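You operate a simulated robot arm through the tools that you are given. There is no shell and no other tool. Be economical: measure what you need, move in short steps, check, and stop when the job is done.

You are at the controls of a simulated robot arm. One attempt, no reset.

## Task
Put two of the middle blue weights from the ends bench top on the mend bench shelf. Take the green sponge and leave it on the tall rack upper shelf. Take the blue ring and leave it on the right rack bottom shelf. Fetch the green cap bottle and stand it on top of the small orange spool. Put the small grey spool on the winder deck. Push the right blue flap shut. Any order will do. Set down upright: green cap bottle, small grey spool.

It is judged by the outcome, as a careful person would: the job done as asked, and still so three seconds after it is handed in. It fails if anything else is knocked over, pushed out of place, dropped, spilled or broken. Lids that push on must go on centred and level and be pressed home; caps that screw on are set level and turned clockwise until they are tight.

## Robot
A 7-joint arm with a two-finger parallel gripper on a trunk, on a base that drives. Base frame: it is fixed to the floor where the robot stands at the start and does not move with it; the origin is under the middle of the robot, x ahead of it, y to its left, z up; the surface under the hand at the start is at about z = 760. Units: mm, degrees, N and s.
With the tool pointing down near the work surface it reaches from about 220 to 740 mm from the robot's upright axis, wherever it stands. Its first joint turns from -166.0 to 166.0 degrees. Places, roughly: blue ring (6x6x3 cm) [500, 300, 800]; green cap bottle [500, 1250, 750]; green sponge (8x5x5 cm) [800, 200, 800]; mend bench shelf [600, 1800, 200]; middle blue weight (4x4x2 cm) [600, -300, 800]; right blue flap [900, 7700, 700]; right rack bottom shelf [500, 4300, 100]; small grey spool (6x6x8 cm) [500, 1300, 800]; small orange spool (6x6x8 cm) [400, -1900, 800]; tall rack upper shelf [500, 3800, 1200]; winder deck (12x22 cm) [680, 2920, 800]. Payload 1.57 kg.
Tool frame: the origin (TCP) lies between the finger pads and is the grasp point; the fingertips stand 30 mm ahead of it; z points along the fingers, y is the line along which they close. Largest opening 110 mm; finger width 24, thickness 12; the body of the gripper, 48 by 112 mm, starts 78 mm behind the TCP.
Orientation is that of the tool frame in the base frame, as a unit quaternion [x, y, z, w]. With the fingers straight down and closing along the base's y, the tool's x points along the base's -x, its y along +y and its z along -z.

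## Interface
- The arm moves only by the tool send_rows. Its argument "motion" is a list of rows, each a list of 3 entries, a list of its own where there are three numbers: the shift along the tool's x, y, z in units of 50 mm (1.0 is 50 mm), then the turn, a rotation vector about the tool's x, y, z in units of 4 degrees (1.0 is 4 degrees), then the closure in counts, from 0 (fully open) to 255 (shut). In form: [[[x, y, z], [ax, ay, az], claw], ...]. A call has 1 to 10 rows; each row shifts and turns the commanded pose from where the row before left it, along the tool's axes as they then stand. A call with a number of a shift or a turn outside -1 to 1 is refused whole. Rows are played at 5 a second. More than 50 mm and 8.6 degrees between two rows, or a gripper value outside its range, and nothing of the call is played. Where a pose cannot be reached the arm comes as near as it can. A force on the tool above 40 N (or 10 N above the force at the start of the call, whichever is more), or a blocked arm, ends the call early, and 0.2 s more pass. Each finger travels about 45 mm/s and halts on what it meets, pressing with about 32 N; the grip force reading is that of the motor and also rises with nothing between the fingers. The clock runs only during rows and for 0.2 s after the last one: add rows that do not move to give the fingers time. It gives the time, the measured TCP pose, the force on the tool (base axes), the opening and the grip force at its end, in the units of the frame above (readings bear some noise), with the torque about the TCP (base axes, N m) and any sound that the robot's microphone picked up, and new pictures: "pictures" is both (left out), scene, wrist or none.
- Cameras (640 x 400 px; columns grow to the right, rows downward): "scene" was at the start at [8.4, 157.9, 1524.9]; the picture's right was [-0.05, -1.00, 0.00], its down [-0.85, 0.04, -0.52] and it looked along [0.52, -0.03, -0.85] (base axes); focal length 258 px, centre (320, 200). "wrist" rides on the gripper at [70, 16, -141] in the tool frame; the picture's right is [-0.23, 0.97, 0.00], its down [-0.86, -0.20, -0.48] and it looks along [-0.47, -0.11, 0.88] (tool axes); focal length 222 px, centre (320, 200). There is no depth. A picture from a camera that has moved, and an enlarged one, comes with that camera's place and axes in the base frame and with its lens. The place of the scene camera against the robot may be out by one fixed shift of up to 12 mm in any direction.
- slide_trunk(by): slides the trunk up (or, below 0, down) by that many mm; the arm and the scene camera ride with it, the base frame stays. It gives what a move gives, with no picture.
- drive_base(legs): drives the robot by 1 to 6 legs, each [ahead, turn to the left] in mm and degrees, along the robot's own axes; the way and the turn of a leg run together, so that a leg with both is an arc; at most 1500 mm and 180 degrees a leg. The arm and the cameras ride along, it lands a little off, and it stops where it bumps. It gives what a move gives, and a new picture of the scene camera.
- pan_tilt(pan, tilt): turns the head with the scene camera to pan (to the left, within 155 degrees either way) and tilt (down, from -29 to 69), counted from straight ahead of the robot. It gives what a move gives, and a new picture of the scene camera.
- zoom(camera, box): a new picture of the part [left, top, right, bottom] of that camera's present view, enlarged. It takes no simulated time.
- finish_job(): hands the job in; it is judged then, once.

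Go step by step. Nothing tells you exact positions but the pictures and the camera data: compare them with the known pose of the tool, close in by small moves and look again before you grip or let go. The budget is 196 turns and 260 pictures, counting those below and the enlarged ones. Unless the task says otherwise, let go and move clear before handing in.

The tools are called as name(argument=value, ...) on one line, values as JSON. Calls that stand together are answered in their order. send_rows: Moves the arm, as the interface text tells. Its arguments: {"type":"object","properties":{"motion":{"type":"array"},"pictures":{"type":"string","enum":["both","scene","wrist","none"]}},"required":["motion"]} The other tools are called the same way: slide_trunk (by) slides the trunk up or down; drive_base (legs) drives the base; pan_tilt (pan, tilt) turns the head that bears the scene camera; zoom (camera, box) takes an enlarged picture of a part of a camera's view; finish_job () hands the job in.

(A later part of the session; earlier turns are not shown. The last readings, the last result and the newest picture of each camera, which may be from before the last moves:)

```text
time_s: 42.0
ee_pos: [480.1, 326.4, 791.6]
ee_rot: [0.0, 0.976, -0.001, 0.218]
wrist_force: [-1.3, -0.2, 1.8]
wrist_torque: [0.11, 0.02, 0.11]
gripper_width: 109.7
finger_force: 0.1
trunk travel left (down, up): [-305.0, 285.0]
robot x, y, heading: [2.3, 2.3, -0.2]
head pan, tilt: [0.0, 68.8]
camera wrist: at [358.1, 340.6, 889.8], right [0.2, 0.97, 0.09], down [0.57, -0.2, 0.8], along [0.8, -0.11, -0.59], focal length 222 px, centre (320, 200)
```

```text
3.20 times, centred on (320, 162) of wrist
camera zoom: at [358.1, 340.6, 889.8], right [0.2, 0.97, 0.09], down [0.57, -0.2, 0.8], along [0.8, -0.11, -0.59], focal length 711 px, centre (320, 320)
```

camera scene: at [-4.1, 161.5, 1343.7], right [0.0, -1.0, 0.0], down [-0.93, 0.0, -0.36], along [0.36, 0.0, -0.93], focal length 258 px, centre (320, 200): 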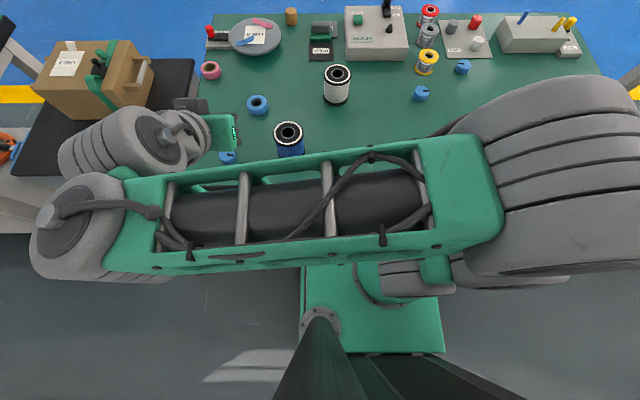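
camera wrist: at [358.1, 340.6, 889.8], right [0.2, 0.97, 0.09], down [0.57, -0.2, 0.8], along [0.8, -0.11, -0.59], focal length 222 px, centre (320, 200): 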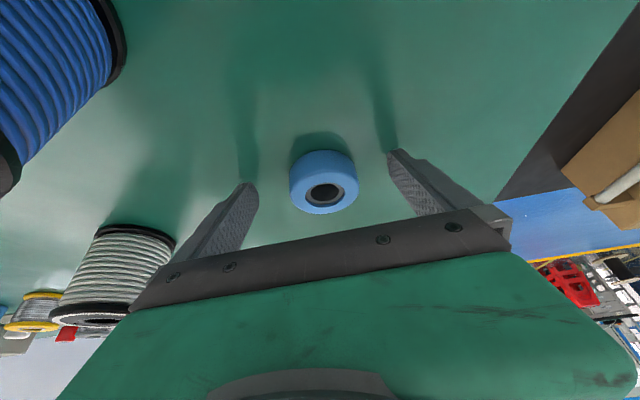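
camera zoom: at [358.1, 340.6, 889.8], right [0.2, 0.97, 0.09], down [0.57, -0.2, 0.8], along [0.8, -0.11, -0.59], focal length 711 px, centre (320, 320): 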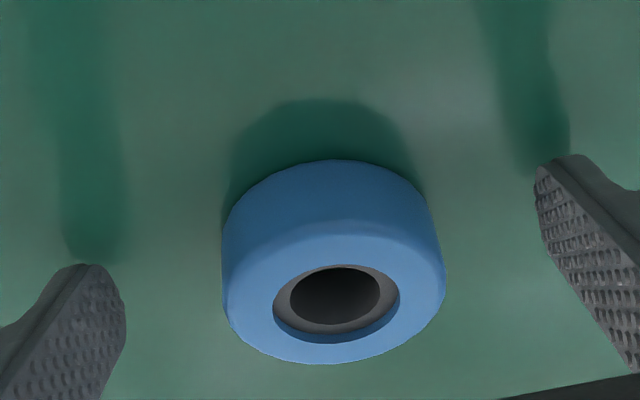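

send_rows(motion=[[[0, 0, 0], [0, 0, 0], 255], [[0, 0, 0], [0, 0, 0], 255], [[0, 0, 0], [0, 0, 0], 255], [[0, 0, 0], [0, 0, 0], 255], [[0, 0, 0], [0, 0, 0], 255], [[0, 0, 0], [0, 0, 0], 255], [[-0.09, 0, -0.18], [0, 0, 0], 255], [[-0.09, 0, -0.18], [0, 0, 0], 255], [[0, 0, 0], [0, 0, 0], 255]], pictures="wrist")

```text
time_s: 44.0
ee_pos: [482.3, 325.2, 813.7]
ee_rot: [0.0, 0.976, -0.002, 0.219]
wrist_force: [0.1, 0.6, -1.1]
wrist_torque: [-0.03, 0.01, 0.0]
gripper_width: 54.7
finger_force: 32.0
trunk travel left (down, up): [-305.0, 285.0]
robot x, y, heading: [-1.4, 1.3, 0.1]
head pan, tilt: [0.0, 68.8]
camera wrist: at [359.1, 340.7, 910.8], right [0.21, 0.97, 0.09], down [0.57, -0.2, 0.8], along [0.8, -0.11, -0.59], focal length 222 px, centre (320, 200)
```

wrist: 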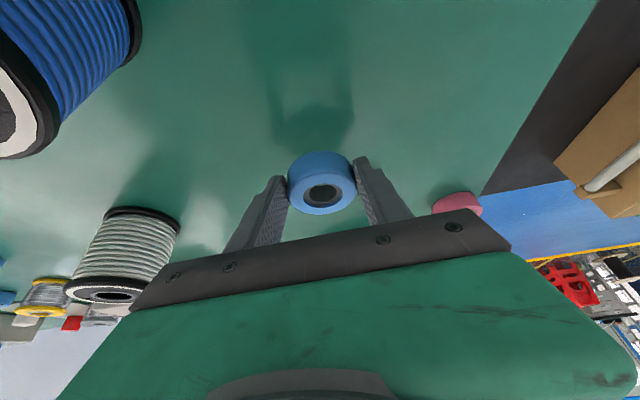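

The ring is held. I'll lift gently and draw the hand back.

send_rows(motion=[[[-0.2, 0, -0.45], [0, 0, 0], 255], [[-0.26, 0, -0.54], [0, 0, 0], 255], [[-0.26, 0, -0.54], [0, 0, 0], 255], [[-0.26, 0, -0.54], [0, 0, 0], 255], [[0.4, 0, -0.2], [0, 0, 0], 255], [[0.7, 0, -0.33], [0, 0, 0], 255], [[0.7, 0, -0.33], [0, 0, 0], 255], [[0.7, 0, -0.33], [0, 0, 0], 255], [[0.5, 0, -0.23], [0, 0, 0], 255], [[0, 0, 0], [0, 0, 0], 255]], pictures="wrist")

```text
time_s: 46.1
ee_pos: [316.5, 325.2, 928.1]
ee_rot: [0.0, 0.976, -0.002, 0.219]
wrist_force: [-0.7, -0.4, -0.9]
wrist_torque: [-0.01, -0.02, 0.01]
gripper_width: 54.5
finger_force: 31.9
trunk travel left (down, up): [-305.0, 285.0]
robot x, y, heading: [2.4, -0.2, -0.2]
head pan, tilt: [0.0, 68.8]
camera wrist: at [192.5, 340.6, 1025.4], right [0.21, 0.97, 0.09], down [0.57, -0.2, 0.8], along [0.8, -0.11, -0.59], focal length 222 px, centre (320, 200)
```

wrist: 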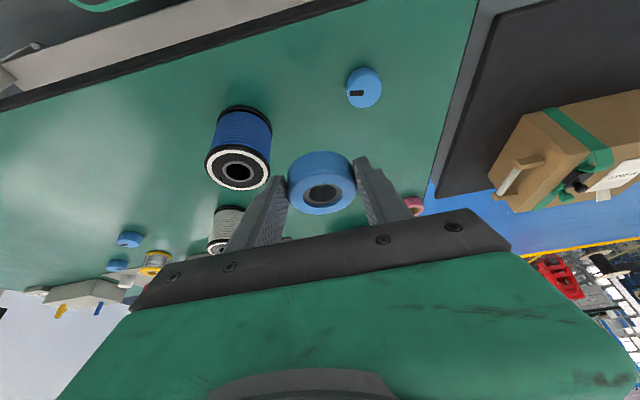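

Ring held. I'll back off, turn left and drive along the corridor to the mend bench to look at it.

drive_base(legs=[[-250, 0], [0, 90], [1400, 0]])

pan_tilt(pan=-80, tilt=40)

```text
time_s: 58.3
ee_pos: [-562.1, 1708.5, 928.0]
ee_rot: [-0.687, 0.693, 0.153, 0.156]
wrist_force: [0.3, -0.2, -1.2]
wrist_torque: [-0.03, 0.01, 0.0]
gripper_width: 54.6
finger_force: 32.3
trunk travel left (down, up): [-305.0, 285.0]
robot x, y, heading: [-242.9, 1390.3, 89.6]
head pan, tilt: [0.0, 68.8]
camera scene: at [-394.2, 1393.1, 1343.6], right [1.0, -0.01, 0.0], down [-0.01, -0.93, -0.36], along [0.0, 0.36, -0.93], focal length 258 px, centre (320, 200)
```

scene: 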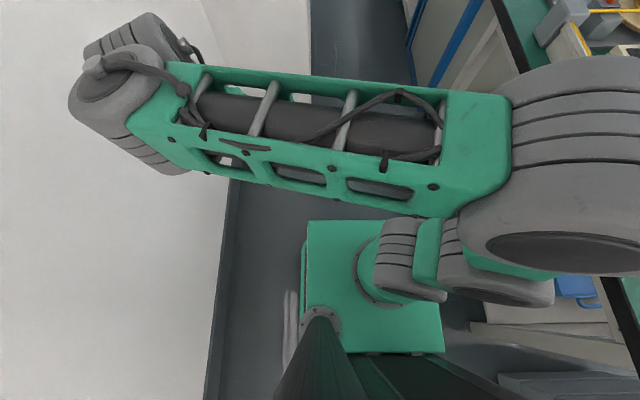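

```text
time_s: 59.9
ee_pos: [-561.4, 1709.5, 927.0]
ee_rot: [-0.687, 0.693, 0.153, 0.157]
wrist_force: [1.0, -0.1, 0.4]
wrist_torque: [-0.01, -0.01, 0.02]
gripper_width: 54.8
finger_force: 32.0
trunk travel left (down, up): [-305.0, 285.0]
robot x, y, heading: [-237.7, 1392.9, 89.2]
head pan, tilt: [-80.0, 40.0]
camera scene: at [-310.9, 1351.2, 1379.7], right [0.16, -0.99, 0.0], down [-0.63, -0.11, -0.77], along [0.76, 0.13, -0.64], focal length 258 px, centre (320, 200)
```

scene: 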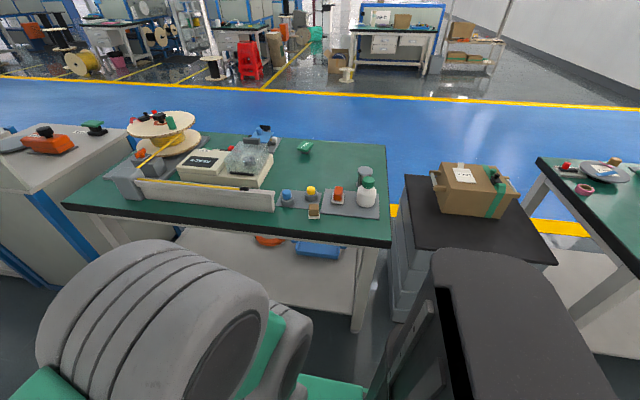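

zoom(camera="scene", box=[60, 90, 400, 300])

```text
1.88 times, centred on (230, 195) of scene
camera zoom: at [-310.9, 1351.2, 1379.7], right [0.16, -0.99, 0.0], down [-0.63, -0.11, -0.77], along [0.76, 0.13, -0.64], focal length 486 px, centre (489, 209)
```

zoom: 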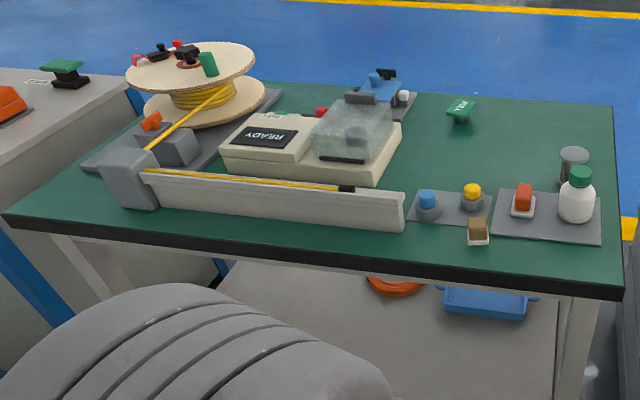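

The bottle (white with green cap), grey spool and open bench shelf are clear. A pillar seems to narrow the corridor ahead, so I'll look straight along it.

pan_tilt(pan=0, tilt=22)

```text
time_s: 61.4
ee_pos: [-560.8, 1708.3, 928.1]
ee_rot: [-0.687, 0.693, 0.154, 0.157]
wrist_force: [-0.2, -0.7, -0.7]
wrist_torque: [0.0, -0.01, -0.01]
gripper_width: 54.8
finger_force: 32.0
trunk travel left (down, up): [-305.0, 285.0]
robot x, y, heading: [-241.5, 1389.5, 89.2]
head pan, tilt: [0.0, 22.0]
camera scene: at [-393.8, 1430.1, 1407.9], right [1.0, -0.01, 0.0], down [0.0, -0.37, -0.93], along [0.01, 0.93, -0.37], focal length 258 px, centre (320, 200)
```

scene: 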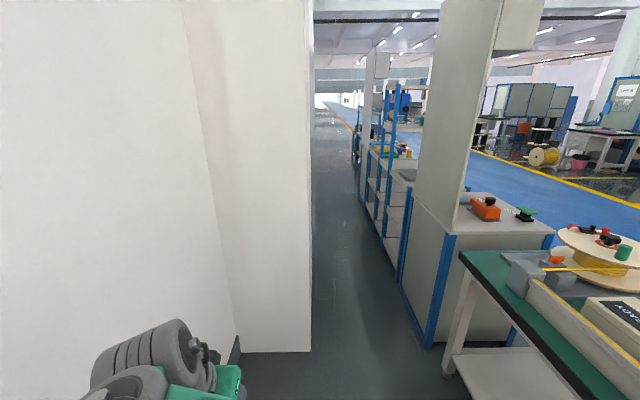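

The gap is about x −425 to 256, so I'll bring the hand in front of the robot, shift toward x≈−85 and drive through.

send_rows(motion=[[[0, -0.4, 0], [0, 0, 0], 255], [[-0.3, -0.7, 0.14], [0, 0, 0], 255], [[-0.3, -0.7, 0.14], [0, 0, 0], 255], [[-0.3, -0.7, 0.14], [0, 0, 0], 255], [[-0.3, -0.7, 0.14], [0, 0, 0], 255], [[0, -0.7, 0], [0, 0, 0], 255], [[0, -0.4, 0], [0, 0, 0], 255], [[0, 0, 0], [0, 0, 0], 255]], pictures="none")

drive_base(legs=[[0, -40], [240, 0], [0, 40.5], [400, 0]])

```text
time_s: 63.2
ee_pos: [-344.6, 1772.3, 928.9]
ee_rot: [-0.687, 0.693, 0.152, 0.156]
wrist_force: [-1.1, -0.3, -0.2]
wrist_torque: [0.01, 0.0, 0.0]
gripper_width: 54.6
finger_force: 31.9
trunk travel left (down, up): [-305.0, 285.0]
robot x, y, heading: [-233.5, 1390.3, 89.3]
head pan, tilt: [0.0, 22.0]
```

```text
time_s: 70.8
ee_pos: [-168.8, 2348.7, 929.1]
ee_rot: [-0.681, 0.699, 0.152, 0.158]
wrist_force: [0.1, -0.1, -0.7]
wrist_torque: [0.0, 0.04, -0.03]
gripper_width: 54.8
finger_force: 31.9
trunk travel left (down, up): [-305.0, 285.0]
robot x, y, heading: [-72.8, 1966.3, 88.3]
head pan, tilt: [0.0, 22.0]
camera scene: at [-223.4, 2008.3, 1407.9], right [1.0, -0.03, 0.0], down [-0.01, -0.37, -0.93], along [0.03, 0.93, -0.37], focal length 258 px, centre (320, 200)
```

scene: 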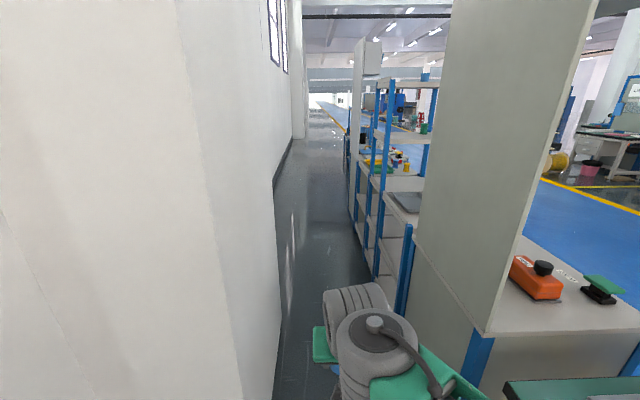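

drive_base(legs=[[0, 2], [1500, 0], [450, 0]])

pan_tilt(pan=-75, tilt=25)

pan_tilt(pan=-75, tilt=65)

```text
time_s: 81.0
ee_pos: [-152.6, 4305.5, 928.2]
ee_rot: [-0.682, 0.698, 0.152, 0.158]
wrist_force: [-1.0, 0.0, -0.7]
wrist_torque: [-0.02, -0.01, -0.04]
gripper_width: 54.6
finger_force: 32.0
trunk travel left (down, up): [-305.0, 285.0]
robot x, y, heading: [-51.9, 3917.5, 88.7]
head pan, tilt: [0.0, 22.0]
camera scene: at [-206.0, 3963.9, 1407.9], right [1.0, -0.02, 0.0], down [-0.01, -0.37, -0.93], along [0.02, 0.93, -0.37], focal length 258 px, centre (320, 200)
```

scene: 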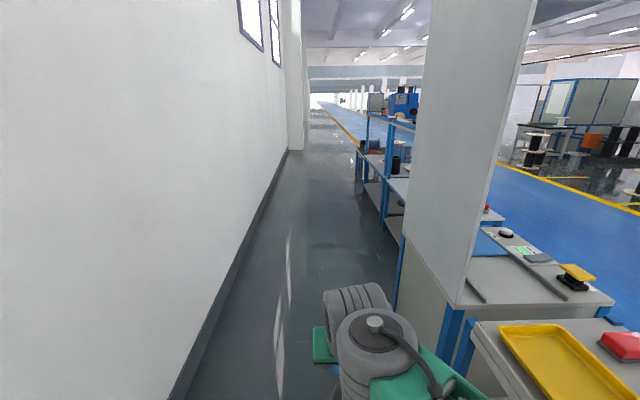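

```text
time_s: 82.4
ee_pos: [-152.8, 4305.6, 928.6]
ee_rot: [-0.682, 0.698, 0.152, 0.158]
wrist_force: [0.4, 0.1, -0.6]
wrist_torque: [0.01, -0.02, 0.02]
gripper_width: 54.4
finger_force: 31.9
trunk travel left (down, up): [-305.0, 285.0]
robot x, y, heading: [-56.6, 3920.1, 88.8]
head pan, tilt: [-75.0, 25.0]
camera scene: at [-118.7, 3892.9, 1403.1], right [0.24, -0.97, 0.0], down [-0.41, -0.1, -0.91], along [0.88, 0.21, -0.42], focal length 258 px, centre (320, 200)
```

scene: 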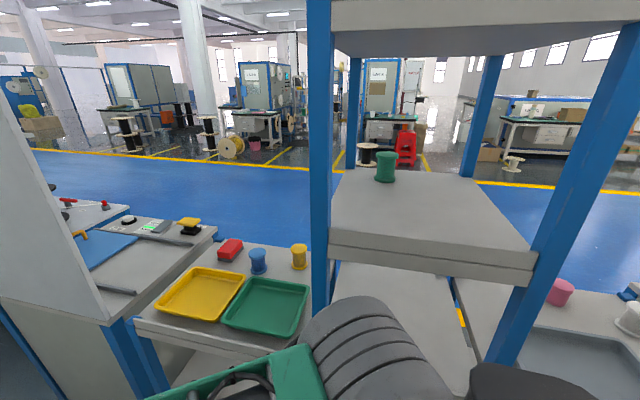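

```text
time_s: 83.5
ee_pos: [-152.5, 4306.5, 928.7]
ee_rot: [-0.682, 0.698, 0.152, 0.157]
wrist_force: [0.1, 0.1, -0.8]
wrist_torque: [-0.02, 0.01, 0.0]
gripper_width: 54.5
finger_force: 32.0
trunk travel left (down, up): [-305.0, 285.0]
robot x, y, heading: [-53.9, 3920.2, 88.6]
head pan, tilt: [-75.0, 65.0]
camera scene: at [-149.2, 3885.5, 1347.5], right [0.23, -0.97, 0.0], down [-0.88, -0.21, -0.42], along [0.41, 0.1, -0.91], focal length 258 px, centre (320, 200)
```

scene: 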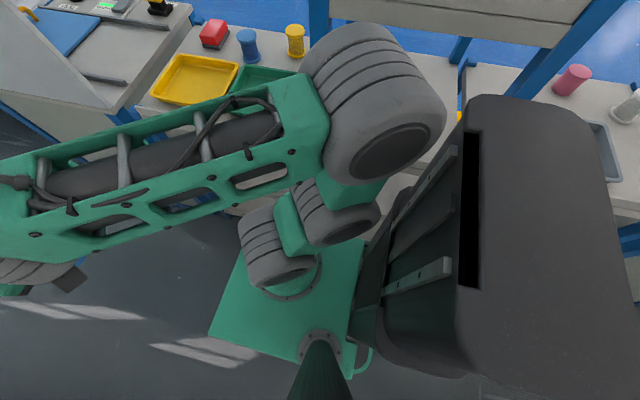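

The rack with trays (y≈4000–4450) has its bottom shelf below; the corridor is too narrow to turn in, so I'll work sideways. First I test how low the hand gets in the free corridor ahead.

slide_trunk(by=-300)

send_rows(motion=[[[-0.2, 0, 0.5], [0, -0.5, 0], 255], [[0.2, 0, 0.5], [0, -1, 0], 255], [[0.2, 0, 0.5], [0, -1, 0], 255], [[0.3, 0, 0.5], [0, -1, 0], 255], [[0.3, 0, 0.5], [0, -1, 0], 255], [[0.4, 0, 0.5], [0, 0, 0], 255], [[0.4, 0, 0.5], [0, 0, 0], 255], [[0.4, 0, 0.5], [0, 0, 0], 255], [[0, 0, 0], [0, 0, 0], 255]], pictures="wrist")

pan_tilt(pan=-20, tilt=50)

```text
time_s: 86.5
ee_pos: [-151.6, 4304.8, 629.1]
ee_rot: [-0.682, 0.698, 0.152, 0.158]
wrist_force: [-1.0, -0.8, 0.1]
wrist_torque: [-0.03, 0.01, -0.02]
gripper_width: 54.6
finger_force: 32.1
trunk travel left (down, up): [-5.0, 585.0]
robot x, y, heading: [-54.3, 3921.0, 88.6]
head pan, tilt: [-75.0, 65.0]
```

```text
time_s: 88.5
ee_pos: [-151.1, 4343.8, 405.2]
ee_rot: [-0.649, 0.665, 0.257, 0.265]
wrist_force: [-0.1, 0.1, -0.4]
wrist_torque: [0.01, -0.01, -0.01]
gripper_width: 54.6
finger_force: 32.4
trunk travel left (down, up): [-5.0, 585.0]
robot x, y, heading: [-55.3, 3921.0, 88.6]
head pan, tilt: [-75.0, 65.0]
camera wrist: at [-170.7, 4196.7, 457.9], right [-0.97, 0.19, 0.15], down [0.2, 0.29, 0.94], along [0.13, 0.94, -0.32], focal length 222 px, centre (320, 200)
```

wrist: 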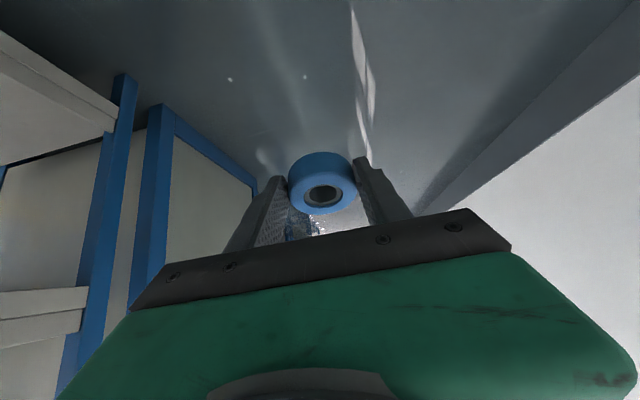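

```text
time_s: 89.7
ee_pos: [-150.1, 4346.2, 404.3]
ee_rot: [-0.65, 0.665, 0.256, 0.265]
wrist_force: [-0.2, 0.7, -0.8]
wrist_torque: [-0.03, 0.03, 0.01]
gripper_width: 54.4
finger_force: 31.5
trunk travel left (down, up): [-5.0, 585.0]
robot x, y, heading: [-53.9, 3917.3, 88.8]
head pan, tilt: [-20.0, 50.0]
camera scene: at [-180.1, 3942.9, 1065.6], right [0.93, -0.37, 0.0], down [-0.28, -0.71, -0.64], along [0.24, 0.6, -0.77], focal length 258 px, centre (320, 200)
```

scene: 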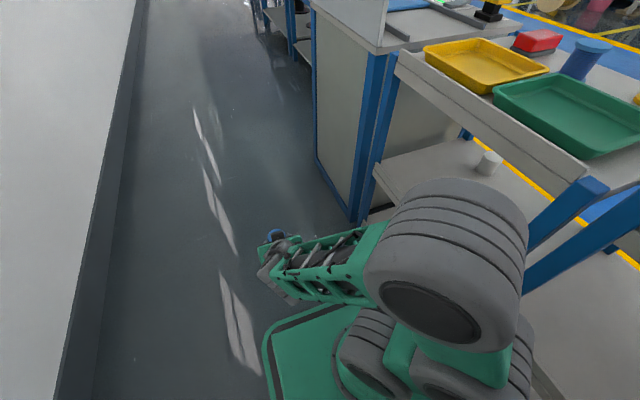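

The hand reaches low easily; a mid shelf at about z 430 sits above the bottom shelf. I'll swing the hand diagonally to the right in stages, watching the elbow.

send_rows(motion=[[[0, -0.5, 0], [0.9, 0, 1], 255], [[0, -0.6, 0], [0.9, 0, 1], 255], [[0, -0.6, 0], [0.9, 0, 1], 255], [[0, -0.6, 0], [0.9, 0, 1], 255], [[0, -0.6, 0], [0.9, 0, 1], 255], [[0, 0, 0], [0, 0, 0], 255]], pictures="both")

```text
time_s: 91.1
ee_pos: [-10.0, 4314.4, 404.4]
ee_rot: [-0.475, 0.799, 0.192, 0.315]
wrist_force: [1.1, -0.2, -0.5]
wrist_torque: [-0.03, 0.02, 0.02]
gripper_width: 54.4
finger_force: 31.8
trunk travel left (down, up): [-5.0, 585.0]
robot x, y, heading: [-53.6, 3922.2, 88.8]
head pan, tilt: [-20.0, 50.0]
camera scene: at [-180.1, 3942.9, 1065.6], right [0.93, -0.37, 0.0], down [-0.28, -0.71, -0.64], along [0.23, 0.6, -0.77], focal length 258 px, centre (320, 200)
camera wrist: at [-93.3, 4191.1, 458.7], right [-0.78, 0.61, 0.16], down [0.32, 0.16, 0.93], along [0.54, 0.78, -0.32], focal length 222 px, centre (320, 200)
```

scene: 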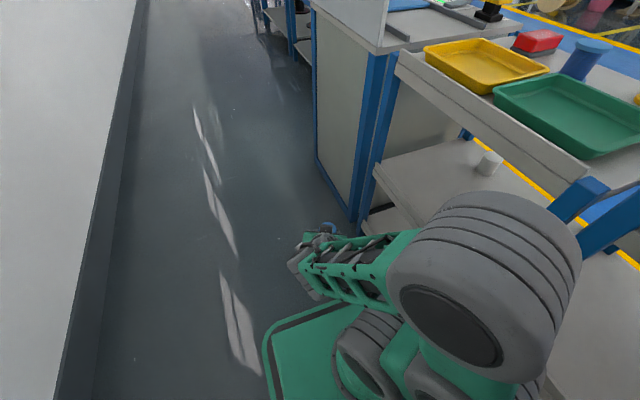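
wrist: 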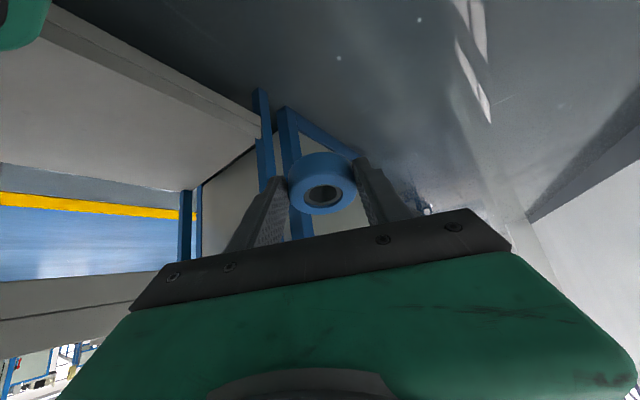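

The elbow comes near the rack, so I'll first shift the base toward the wall and back a little.

drive_base(legs=[[0, 9], [500, 0], [0, -8], [-640, 0]])

```text
time_s: 98.4
ee_pos: [-84.5, 4168.6, 404.0]
ee_rot: [-0.482, 0.795, 0.194, 0.313]
wrist_force: [-0.2, 0.4, -1.0]
wrist_torque: [-0.03, 0.01, -0.02]
gripper_width: 54.5
finger_force: 32.0
trunk travel left (down, up): [-5.0, 585.0]
robot x, y, heading: [-119.2, 3775.6, 89.7]
head pan, tilt: [-20.0, 50.0]
camera scene: at [-249.7, 3792.8, 1065.6], right [0.94, -0.35, 0.0], down [-0.27, -0.72, -0.64], along [0.23, 0.6, -0.77], focal length 258 px, centre (320, 200)
```

scene: 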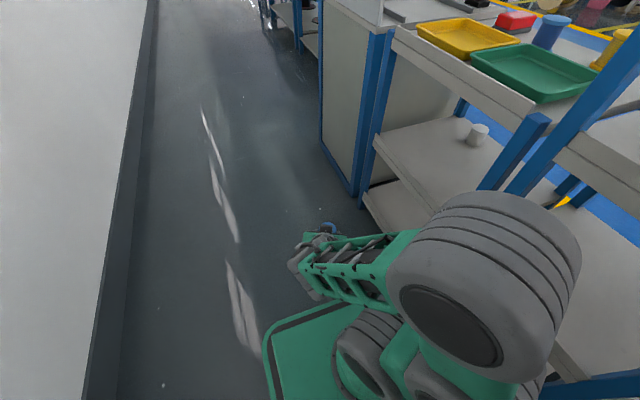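

send_rows(motion=[[[0, -0.6, 0], [0.8, 0, 0.87], 255], [[0, -0.6, 0], [0.8, 0, 0.87], 255], [[0, -0.6, 0], [0.8, 0, 0.87], 255], [[0, -0.6, 0], [0.5, 0, 0.54], 255], [[0, -0.6, 0], [0, 0, 0], 255], [[0, 0, 0], [0, 0, 0], 255]], pictures="both")

```text
time_s: 99.6
ee_pos: [7.3, 4064.1, 341.3]
ee_rot: [-0.45, 0.847, 0.013, 0.282]
wrist_force: [-1.7, 9.0, 43.5]
wrist_torque: [-5.3, 5.21, -1.19]
gripper_width: 54.3
finger_force: 32.1
out of reach, approached as far as the arm can: row 5
trunk travel left (down, up): [-5.0, 585.0]
robot x, y, heading: [-124.5, 3771.5, 89.4]
head pan, tilt: [-20.0, 50.0]
stopped in row 5: the force on the tool passed its limit at 326 N (the readings are from after the stop); the commanded pose is now the measured one
camera scene: at [-246.5, 3806.8, 1060.8], right [0.94, -0.35, 0.0], down [-0.27, -0.73, -0.63], along [0.22, 0.59, -0.78], focal length 258 px, centre (320, 200)
camera wrist: at [-100.0, 3979.9, 421.4], right [-0.65, 0.75, -0.11], down [0.3, 0.39, 0.87], along [0.69, 0.53, -0.48], focal length 222 px, centre (320, 200)
```

scene: 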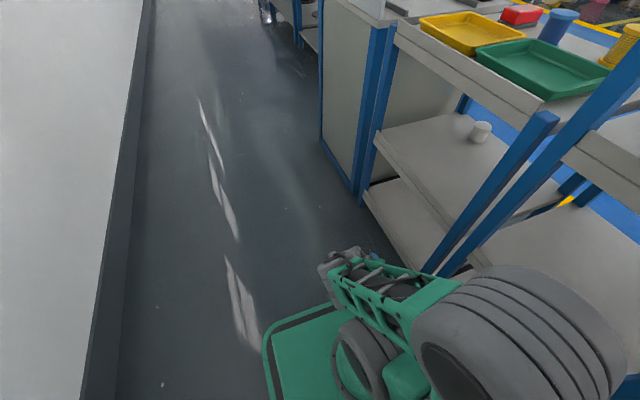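
wrist: 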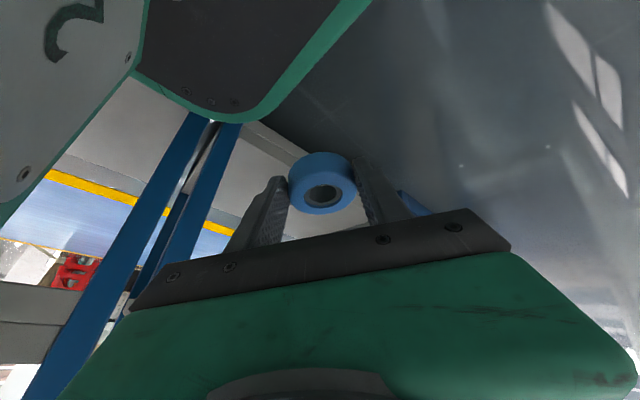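

The wrist touched the robot's own base front. I'll lift away and move forward.

send_rows(motion=[[[-0.44, 0, -0.67], [0, 0, 0], 255], [[-0.44, 0.1, -0.67], [0, 0, 0], 255], [[-0.84, 0.2, 0.3], [0, 0, 0], 255], [[-0.84, 0.2, 0.3], [0, 0, 0], 255], [[0, 0, 0], [0, 0, 0], 255]], pictures="both")

```text
time_s: 100.8
ee_pos: [26.6, 4161.3, 439.9]
ee_rot: [-0.448, 0.846, 0.023, 0.288]
wrist_force: [0.0, -0.2, -1.1]
wrist_torque: [-0.04, 0.01, -0.02]
gripper_width: 54.2
finger_force: 32.1
trunk travel left (down, up): [-5.0, 585.0]
robot x, y, heading: [-119.9, 3769.6, 89.1]
head pan, tilt: [-20.0, 50.0]
camera scene: at [-249.7, 3792.6, 1065.6], right [0.94, -0.35, 0.0], down [-0.27, -0.72, -0.64], along [0.23, 0.6, -0.77], focal length 258 px, centre (320, 200)
camera wrist: at [-79.9, 4076.0, 518.2], right [-0.65, 0.75, -0.1], down [0.3, 0.38, 0.88], along [0.7, 0.54, -0.47], focal length 222 px, centre (320, 200)
```

scene: 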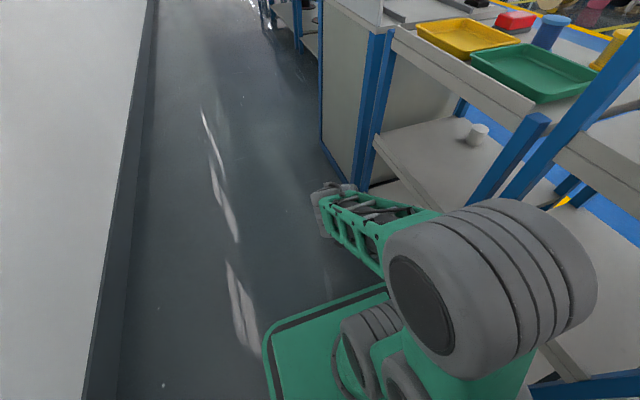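
wrist: 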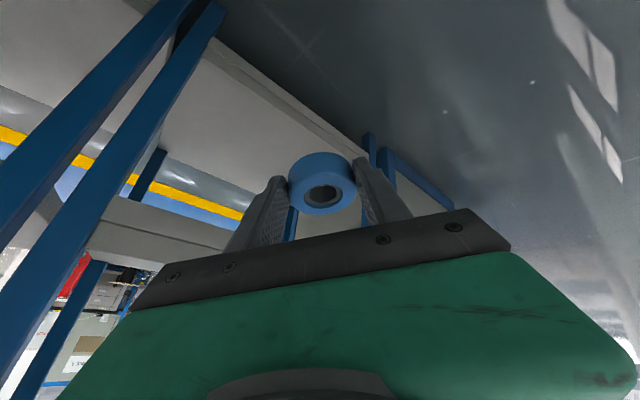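

Recovered. I'll level the tool's roll and then re-check.

send_rows(motion=[[[0, 0, 0], [-0.6, 0, 0.96], 255], [[0, 0, 0], [-0.6, 0, 0.96], 255], [[0, 0, 0], [-0.6, 0, 0.96], 255], [[0, 0, 0], [0, 0, 0], 255]], pictures="none")

```text
time_s: 101.8
ee_pos: [28.1, 4159.3, 438.9]
ee_rot: [-0.377, 0.884, 0.104, 0.255]
wrist_force: [0.4, 0.0, -0.5]
wrist_torque: [0.0, 0.03, 0.01]
gripper_width: 54.3
finger_force: 32.2
trunk travel left (down, up): [-5.0, 585.0]
robot x, y, heading: [-119.9, 3775.3, 89.4]
head pan, tilt: [-20.0, 50.0]
```

send_rows(motion=[[[0.1, -0.3, 0.8], [0, 0, 0], 255], [[0.14, -0.32, 0.89], [0, 0, 0], 255], [[0.14, -0.32, 0.89], [0, 0, 0], 255], [[0.14, -0.32, 0.89], [0, 0, 0], 255], [[0.14, -0.32, 0.89], [0, 0, 0], 255], [[0, 0, 0], [0, 0, 0], 255]], pictures="both")

```text
time_s: 103.2
ee_pos: [147.0, 4165.6, 235.4]
ee_rot: [-0.377, 0.884, 0.105, 0.255]
wrist_force: [-0.2, -0.8, -0.1]
wrist_torque: [0.01, -0.02, 0.05]
gripper_width: 54.6
finger_force: 31.9
trunk travel left (down, up): [-5.0, 585.0]
robot x, y, heading: [-122.3, 3773.2, 89.4]
head pan, tilt: [-20.0, 50.0]
camera scene: at [-249.6, 3792.6, 1065.6], right [0.94, -0.35, 0.0], down [-0.27, -0.72, -0.64], along [0.23, 0.6, -0.77], focal length 258 px, centre (320, 200)
camera wrist: at [42.4, 4080.0, 317.2], right [-0.57, 0.81, 0.11], down [0.47, 0.21, 0.86], along [0.68, 0.54, -0.5], focal length 222 px, centre (320, 200)
```

scene: 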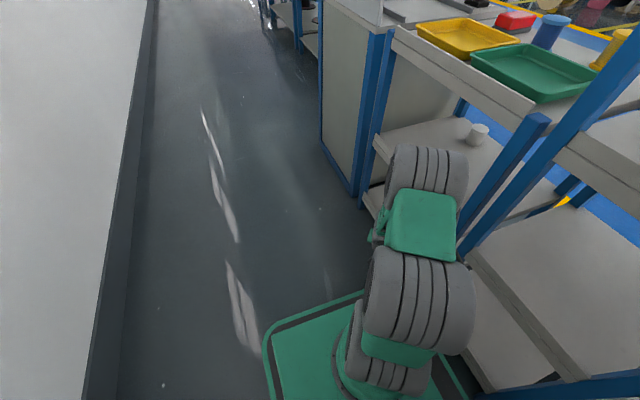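
wrist: 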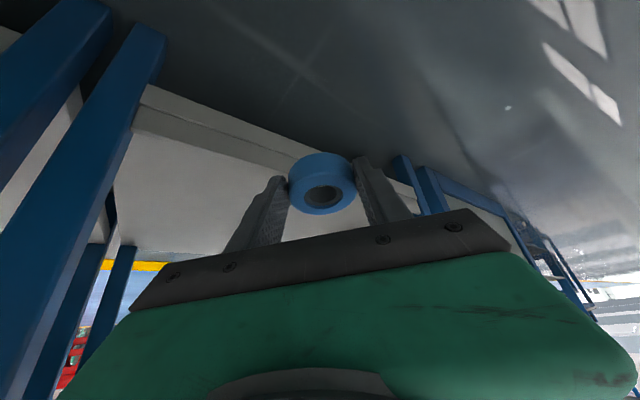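

I'll tilt the tool more so the wrist stays below and outside the mid shelf, then look at shelf heights.

send_rows(motion=[[[0, 0, 0], [0, -0.9, 0], 255], [[0, 0, 0], [0, -0.9, 0], 255], [[0, 0, 0], [0, -0.9, 0], 255], [[0, 0, 0], [0, -0.9, 0], 255], [[0, 0, 0], [0, 0, 0], 255]], pictures="wrist")

pan_tilt(pan=-50, tilt=50)

```text
time_s: 104.4
ee_pos: [145.6, 4166.8, 237.5]
ee_rot: [-0.362, 0.845, 0.151, 0.364]
wrist_force: [-0.7, -0.7, -0.7]
wrist_torque: [-0.04, 0.02, 0.03]
gripper_width: 54.5
finger_force: 32.4
trunk travel left (down, up): [-5.0, 585.0]
robot x, y, heading: [-122.3, 3772.6, 89.3]
head pan, tilt: [-20.0, 50.0]
camera wrist: at [29.1, 4068.0, 283.9], right [-0.59, 0.79, 0.16], down [0.31, 0.04, 0.95], along [0.74, 0.61, -0.27], focal length 222 px, centre (320, 200)
```

wrist: 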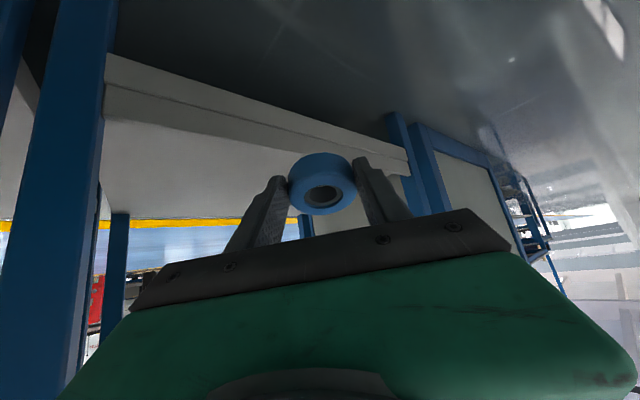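

```text
time_s: 105.3
ee_pos: [145.4, 4166.0, 238.1]
ee_rot: [-0.362, 0.845, 0.151, 0.363]
wrist_force: [-1.0, -0.3, -0.6]
wrist_torque: [-0.04, 0.05, -0.02]
gripper_width: 54.1
finger_force: 31.8
trunk travel left (down, up): [-5.0, 585.0]
robot x, y, heading: [-118.8, 3769.4, 89.4]
head pan, tilt: [-50.0, 50.0]
camera scene: at [-217.3, 3769.5, 1065.6], right [0.63, -0.77, 0.0], down [-0.59, -0.49, -0.64], along [0.5, 0.41, -0.77], focal length 258 px, centre (320, 200)
```

scene: 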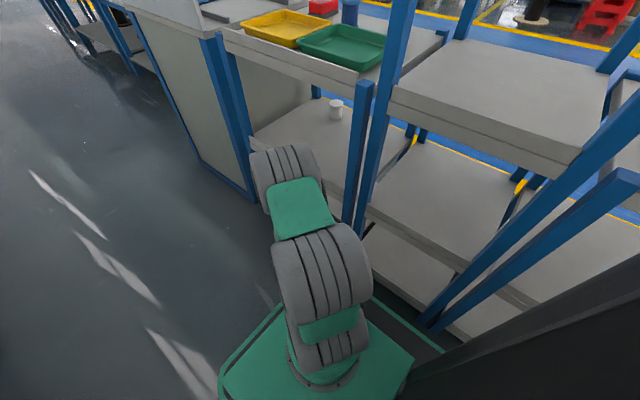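

Bottom shelf top is about z 97, opening y 4040–4530, mid shelf at about z 436. I'll move in step by step.

send_rows(motion=[[[-0.34, -0.1, 0.36], [0, 0, 0], 255], [[-0.34, -0.1, 0.36], [0, 0, 0], 255], [[-0.34, -0.1, 0.36], [0, 0, 0], 255], [[-0.34, -0.1, 0.36], [0, 0, 0], 255], [[0, 0, 0], [0, 0, 0], 255]], pictures="both")

```text
time_s: 106.5
ee_pos: [227.8, 4225.8, 238.0]
ee_rot: [-0.362, 0.845, 0.151, 0.364]
wrist_force: [0.2, 0.5, -0.3]
wrist_torque: [0.02, 0.04, 0.01]
gripper_width: 54.3
finger_force: 32.1
trunk travel left (down, up): [-5.0, 585.0]
robot x, y, heading: [-125.1, 3773.6, 88.9]
head pan, tilt: [-50.0, 50.0]
camera scene: at [-217.2, 3769.4, 1065.6], right [0.63, -0.77, 0.0], down [-0.59, -0.49, -0.64], along [0.5, 0.41, -0.77], focal length 258 px, centre (320, 200)
camera wrist: at [111.3, 4126.9, 284.7], right [-0.59, 0.79, 0.16], down [0.31, 0.04, 0.95], along [0.74, 0.61, -0.27], focal length 222 px, centre (320, 200)
```

scene: 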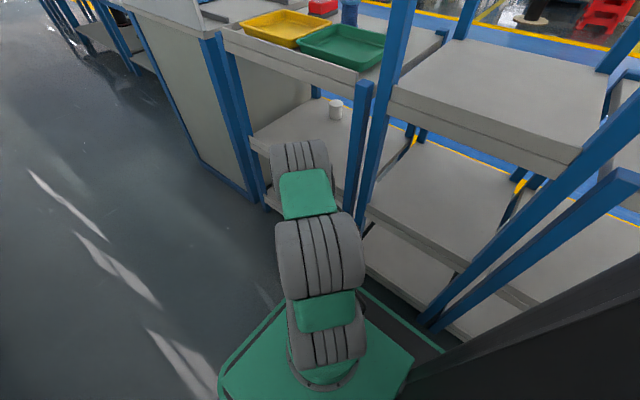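
wrist: 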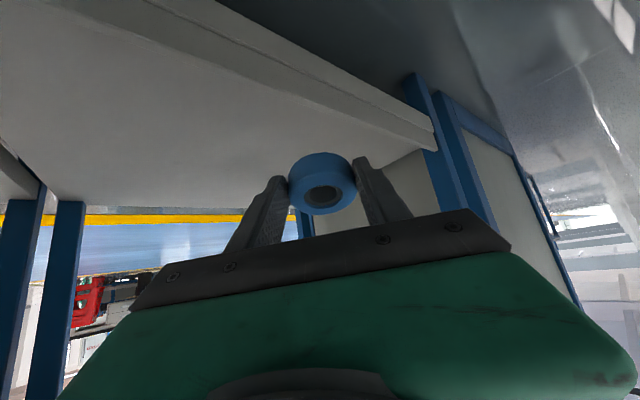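

send_rows(motion=[[[-0.34, -0.15, 0.36], [0, 0, 0], 255], [[-0.34, -0.15, 0.36], [0, 0, 0], 255], [[-0.4, -0.15, 0.42], [0, 0, 0], 255], [[0.36, 0, 0.34], [0, 0, 0], 255], [[0.36, 0, 0.34], [0, 0, 0], 255], [[0.36, 0, 0.34], [0, 0, 0], 255], [[0, 0, 0], [0, 0, 0], 255]], pictures="both")

```text
time_s: 108.1
ee_pos: [299.5, 4264.4, 163.6]
ee_rot: [-0.362, 0.845, 0.151, 0.363]
wrist_force: [-0.2, 0.0, -1.5]
wrist_torque: [0.03, 0.01, -0.01]
gripper_width: 54.1
finger_force: 32.1
trunk travel left (down, up): [-5.0, 585.0]
robot x, y, heading: [-118.5, 3774.2, 89.4]
head pan, tilt: [-50.0, 50.0]
camera scene: at [-217.2, 3769.5, 1065.6], right [0.63, -0.77, 0.0], down [-0.59, -0.49, -0.64], along [0.5, 0.41, -0.77], focal length 258 px, centre (320, 200)
camera wrist: at [183.0, 4166.7, 209.7], right [-0.59, 0.79, 0.16], down [0.31, 0.04, 0.95], along [0.74, 0.61, -0.27], focal length 222 px, centre (320, 200)
```

scene: 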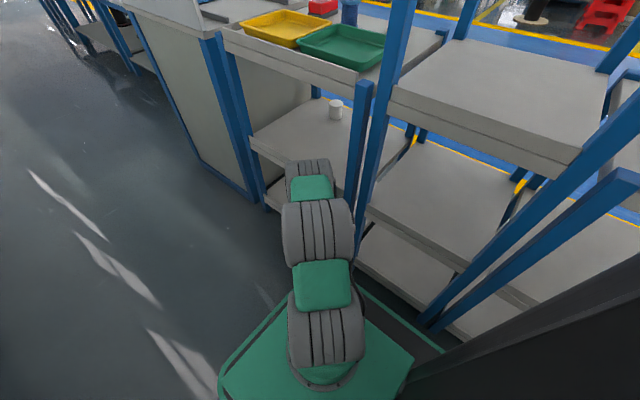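
wrist: 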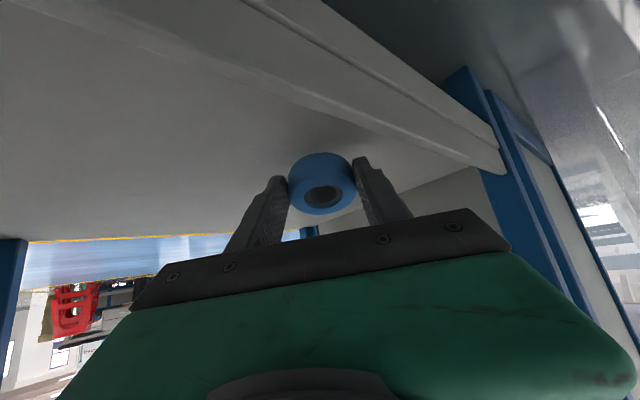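

send_rows(motion=[[[-0.34, -0.2, 0.36], [0, 0, 0], 255], [[0.11, 0, 0.1], [0, 0, 0], 255], [[0.11, 0, 0.1], [0, 0, 0], 255], [[0.09, 0, 0.085], [0, 0, 0], 255], [[0.05, 0, 0.05], [0, 0, 0], 255], [[0, 0, 0], [0, 0, 0], 255]], pictures="wrist")

```text
time_s: 109.2
ee_pos: [328.3, 4280.5, 148.5]
ee_rot: [-0.361, 0.841, 0.155, 0.372]
wrist_force: [0.7, -0.3, 9.3]
wrist_torque: [0.06, -0.03, -0.02]
gripper_width: 53.5
finger_force: 32.0
trunk travel left (down, up): [-5.0, 585.0]
robot x, y, heading: [-122.9, 3770.8, 89.4]
head pan, tilt: [-50.0, 50.0]
stopped in row 5: the force on the tool passed its limit at 48 N (the readings are from after the stop); the commanded pose is now the measured one
camera wrist: at [210.8, 4182.0, 192.9], right [-0.6, 0.79, 0.16], down [0.3, 0.03, 0.95], along [0.75, 0.62, -0.25], focal length 222 px, centre (320, 200)
```

wrist: 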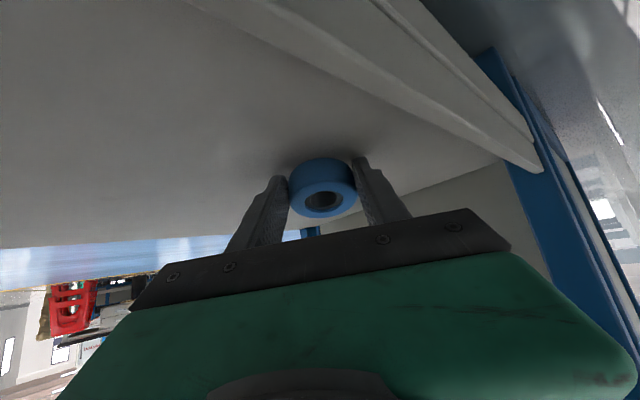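

Contact with the shelf. I'll release and draw straight back.

send_rows(motion=[[[0, 0, 0], [0, 0, 0], 120], [[0, 0, 0], [0, 0, 0], 60], [[0, 0, 0], [0, 0, 0], 60], [[0, 0, 0], [0, 0, 0], 60], [[0, 0, -0.5], [0, 0, 0], 60], [[0, 0, -0.8], [0, 0, 0], 60], [[0, 0, -0.8], [0, 0, 0], 60], [[0, 0, 0], [0, 0, 0], 60]], pictures="wrist")

```text
time_s: 111.0
ee_pos: [273.2, 4223.0, 218.6]
ee_rot: [-0.361, 0.842, 0.156, 0.368]
wrist_force: [0.0, -0.5, -0.6]
wrist_torque: [-0.02, 0.03, -0.01]
gripper_width: 83.8
finger_force: 0.1
trunk travel left (down, up): [-5.0, 585.0]
robot x, y, heading: [-122.0, 3771.8, 89.5]
head pan, tilt: [-50.0, 50.0]
camera wrist: at [156.8, 4124.8, 264.0], right [-0.6, 0.79, 0.16], down [0.3, 0.03, 0.95], along [0.74, 0.62, -0.26], focal length 222 px, centre (320, 200)
```

wrist: 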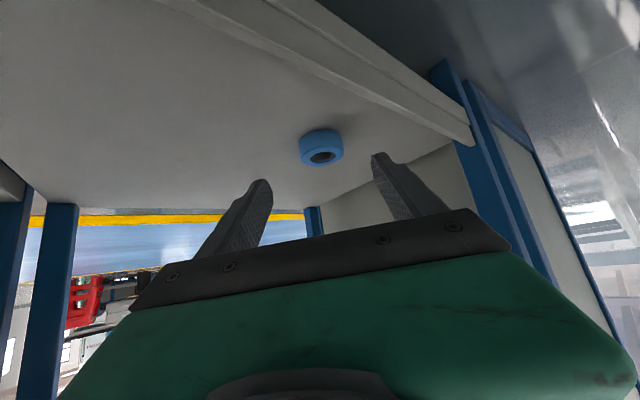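

Ring is flat on the bottom shelf. I'll withdraw along the way in.

send_rows(motion=[[[0.4, 0.2, -0.43], [0, 0, 0], 60], [[0.5, 0.27, -0.52], [0, 0, 0], 60], [[0.5, 0.27, -0.52], [0, 0, 0], 60], [[0.41, 0.26, -0.43], [0, 0, 0], 60], [[-0.35, 0.32, -0.82], [0, 0, 0], 60], [[-0.35, 0.32, -0.82], [0, 0, 0], 60], [[-0.35, 0.32, -0.82], [0, 0, 0], 60], [[-0.35, 0.32, -0.82], [0, 0, 0], 60], [[-0.35, 0.32, -0.82], [0, 0, 0], 60], [[0, 0, 0], [0, 0, 0], 60]], pictures="scene")

```text
time_s: 113.2
ee_pos: [22.3, 4153.8, 421.2]
ee_rot: [-0.36, 0.843, 0.154, 0.368]
wrist_force: [-0.3, 0.8, 0.3]
wrist_torque: [0.0, -0.02, -0.01]
gripper_width: 84.4
finger_force: 0.0
trunk travel left (down, up): [-5.0, 585.0]
robot x, y, heading: [-120.2, 3770.3, 89.5]
head pan, tilt: [-50.0, 50.0]
camera scene: at [-217.3, 3769.3, 1065.6], right [0.63, -0.77, 0.0], down [-0.59, -0.49, -0.64], along [0.5, 0.41, -0.77], focal length 258 px, centre (320, 200)
```

scene: 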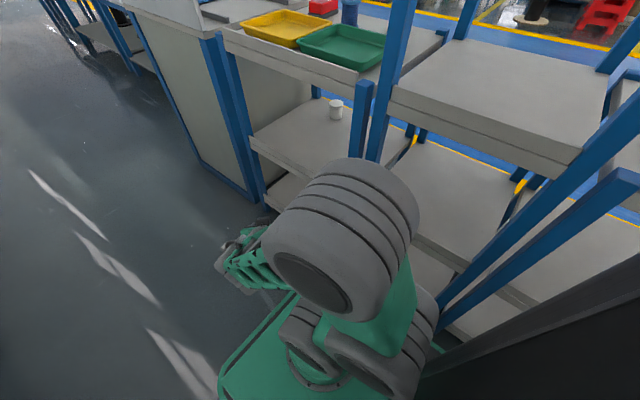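

Next I'll reverse out to the mend bench for the bottle, shift toward the wall side and turn to face the bench.

drive_base(legs=[[-1500, 0], [0, -6], [-980, 0], [0, -83.5]])

slide_trunk(by=330)

pan_tilt(pan=0, tilt=45)

```text
time_s: 129.4
ee_pos: [190.5, 1169.5, 421.0]
ee_rot: [0.314, 0.861, -0.14, 0.374]
wrist_force: [-1.0, 0.5, -0.2]
wrist_torque: [0.02, 0.03, -0.03]
gripper_width: 84.3
finger_force: 0.1
trunk travel left (down, up): [-5.0, 585.0]
robot x, y, heading: [-203.1, 1289.2, 3.0]
head pan, tilt: [-50.0, 50.0]
camera scene: at [-216.1, 1390.8, 1065.6], right [-0.73, -0.68, 0.0], down [-0.52, 0.56, -0.64], along [0.44, -0.47, -0.77], focal length 258 px, centre (320, 200)
```

scene: 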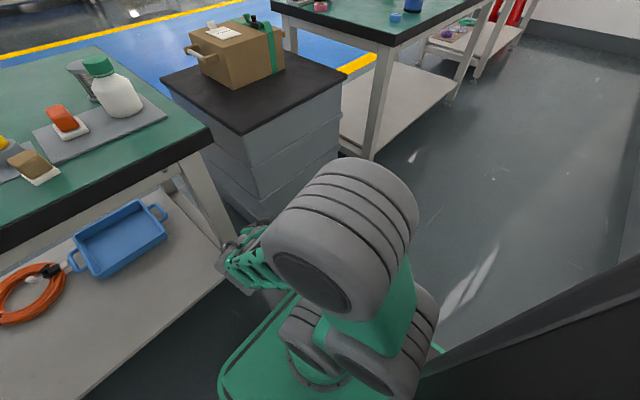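

```text
time_s: 132.7
ee_pos: [189.3, 1169.1, 752.5]
ee_rot: [0.315, 0.861, -0.141, 0.375]
wrist_force: [-0.2, 0.3, 0.5]
wrist_torque: [-0.01, 0.04, 0.0]
gripper_width: 84.3
finger_force: 0.1
trunk travel left (down, up): [-335.0, 255.0]
robot x, y, heading: [-198.6, 1288.3, 2.8]
head pan, tilt: [-50.0, 50.0]
```

```text
time_s: 133.9
ee_pos: [191.1, 1167.5, 751.4]
ee_rot: [0.315, 0.861, -0.14, 0.374]
wrist_force: [0.7, -0.2, -0.3]
wrist_torque: [0.02, 0.04, -0.01]
gripper_width: 84.2
finger_force: 0.0
trunk travel left (down, up): [-335.0, 255.0]
robot x, y, heading: [-202.0, 1290.7, 3.4]
head pan, tilt: [0.0, 45.0]
camera scene: at [-187.3, 1451.3, 1402.5], right [0.05, -1.0, 0.0], down [-0.71, -0.04, -0.71], along [0.71, 0.04, -0.71], focal length 258 px, centre (320, 200)
```

scene: 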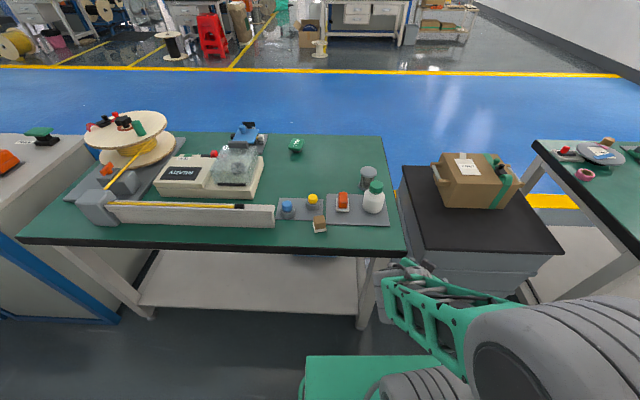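

zoom(camera="scene", box=[280, 140, 420, 260])

```text
3.33 times, centred on (350, 200) of scene
camera zoom: at [-187.3, 1451.3, 1402.5], right [0.05, -1.0, 0.0], down [-0.71, -0.04, -0.71], along [0.71, 0.04, -0.71], focal length 861 px, centre (220, 200)
```

zoom: 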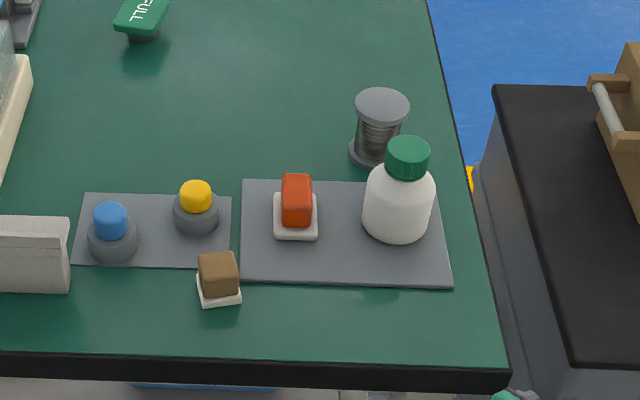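

Bottle at about [435,1302], 75 mm wide and 97 mm tall; grey spool near [540,1318]. I'll raise the hand, turn it to face the bench and look.

send_rows(motion=[[[-0.7, 0, -0.65], [0, 0, 0], 0], [[-0.7, 0, -0.65], [0, 0, 0], 0], [[-0.7, 0.1, -0.65], [-0.98, 0, -0.92], 0], [[-0.3, 0.35, -0.3], [-0.98, 0, -0.92], 0], [[0, 0.35, 0], [-0.98, 0, -0.92], 0], [[0, 0.35, 0], [-0.98, 0, -0.92], 0], [[0, 0.35, 0], [-0.98, 0, -0.92], 0], [[0, 0.35, 0], [-0.98, 0, -0.92], 0], [[0, 0.35, 0], [-0.98, 0, -0.92], 0], [[0, 0.35, 0], [-0.3, 0, -0.28], 0]], pictures="none")

send_rows(motion=[[[0, 0, 0], [0, 0.6, 0], 0], [[0, 0, 0], [0, 0.6, 0], 0], [[0, 0, 0], [0, 0, 0], 0]], pictures="both")

```text
time_s: 136.3
ee_pos: [224.4, 1285.0, 857.2]
ee_rot: [0.008, 0.944, -0.008, 0.331]
wrist_force: [-0.7, -0.3, 0.9]
wrist_torque: [-0.02, -0.01, -0.03]
gripper_width: 109.9
finger_force: 0.0
trunk travel left (down, up): [-335.0, 255.0]
robot x, y, heading: [-195.9, 1286.2, 2.8]
head pan, tilt: [0.0, 45.0]
stopped in row 10: the arm was blocked; the commanded pose is now the measured one
```

```text
time_s: 137.1
ee_pos: [223.4, 1285.0, 860.9]
ee_rot: [0.009, 0.956, -0.008, 0.294]
wrist_force: [0.8, 0.1, -0.4]
wrist_torque: [0.02, 0.01, -0.02]
gripper_width: 110.0
finger_force: 0.0
trunk travel left (down, up): [-335.0, 255.0]
robot x, y, heading: [-203.3, 1293.8, 2.8]
head pan, tilt: [0.0, 45.0]
camera scene: at [-187.3, 1451.4, 1402.5], right [0.05, -1.0, 0.0], down [-0.71, -0.04, -0.71], along [0.71, 0.04, -0.71], focal length 258 px, centre (320, 200)
camera wrist: at [88.1, 1303.9, 938.4], right [0.21, 0.97, 0.12], down [0.43, -0.2, 0.88], along [0.88, -0.13, -0.46], focal length 222 px, centre (320, 200)
```

scene: 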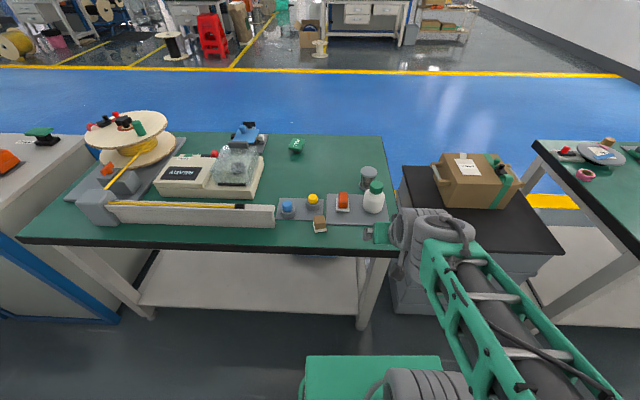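
wrist: 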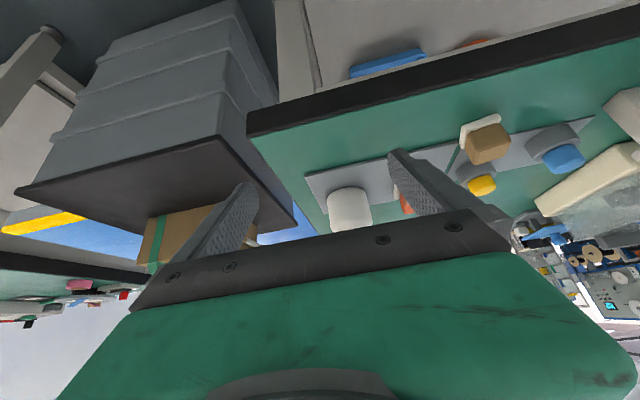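

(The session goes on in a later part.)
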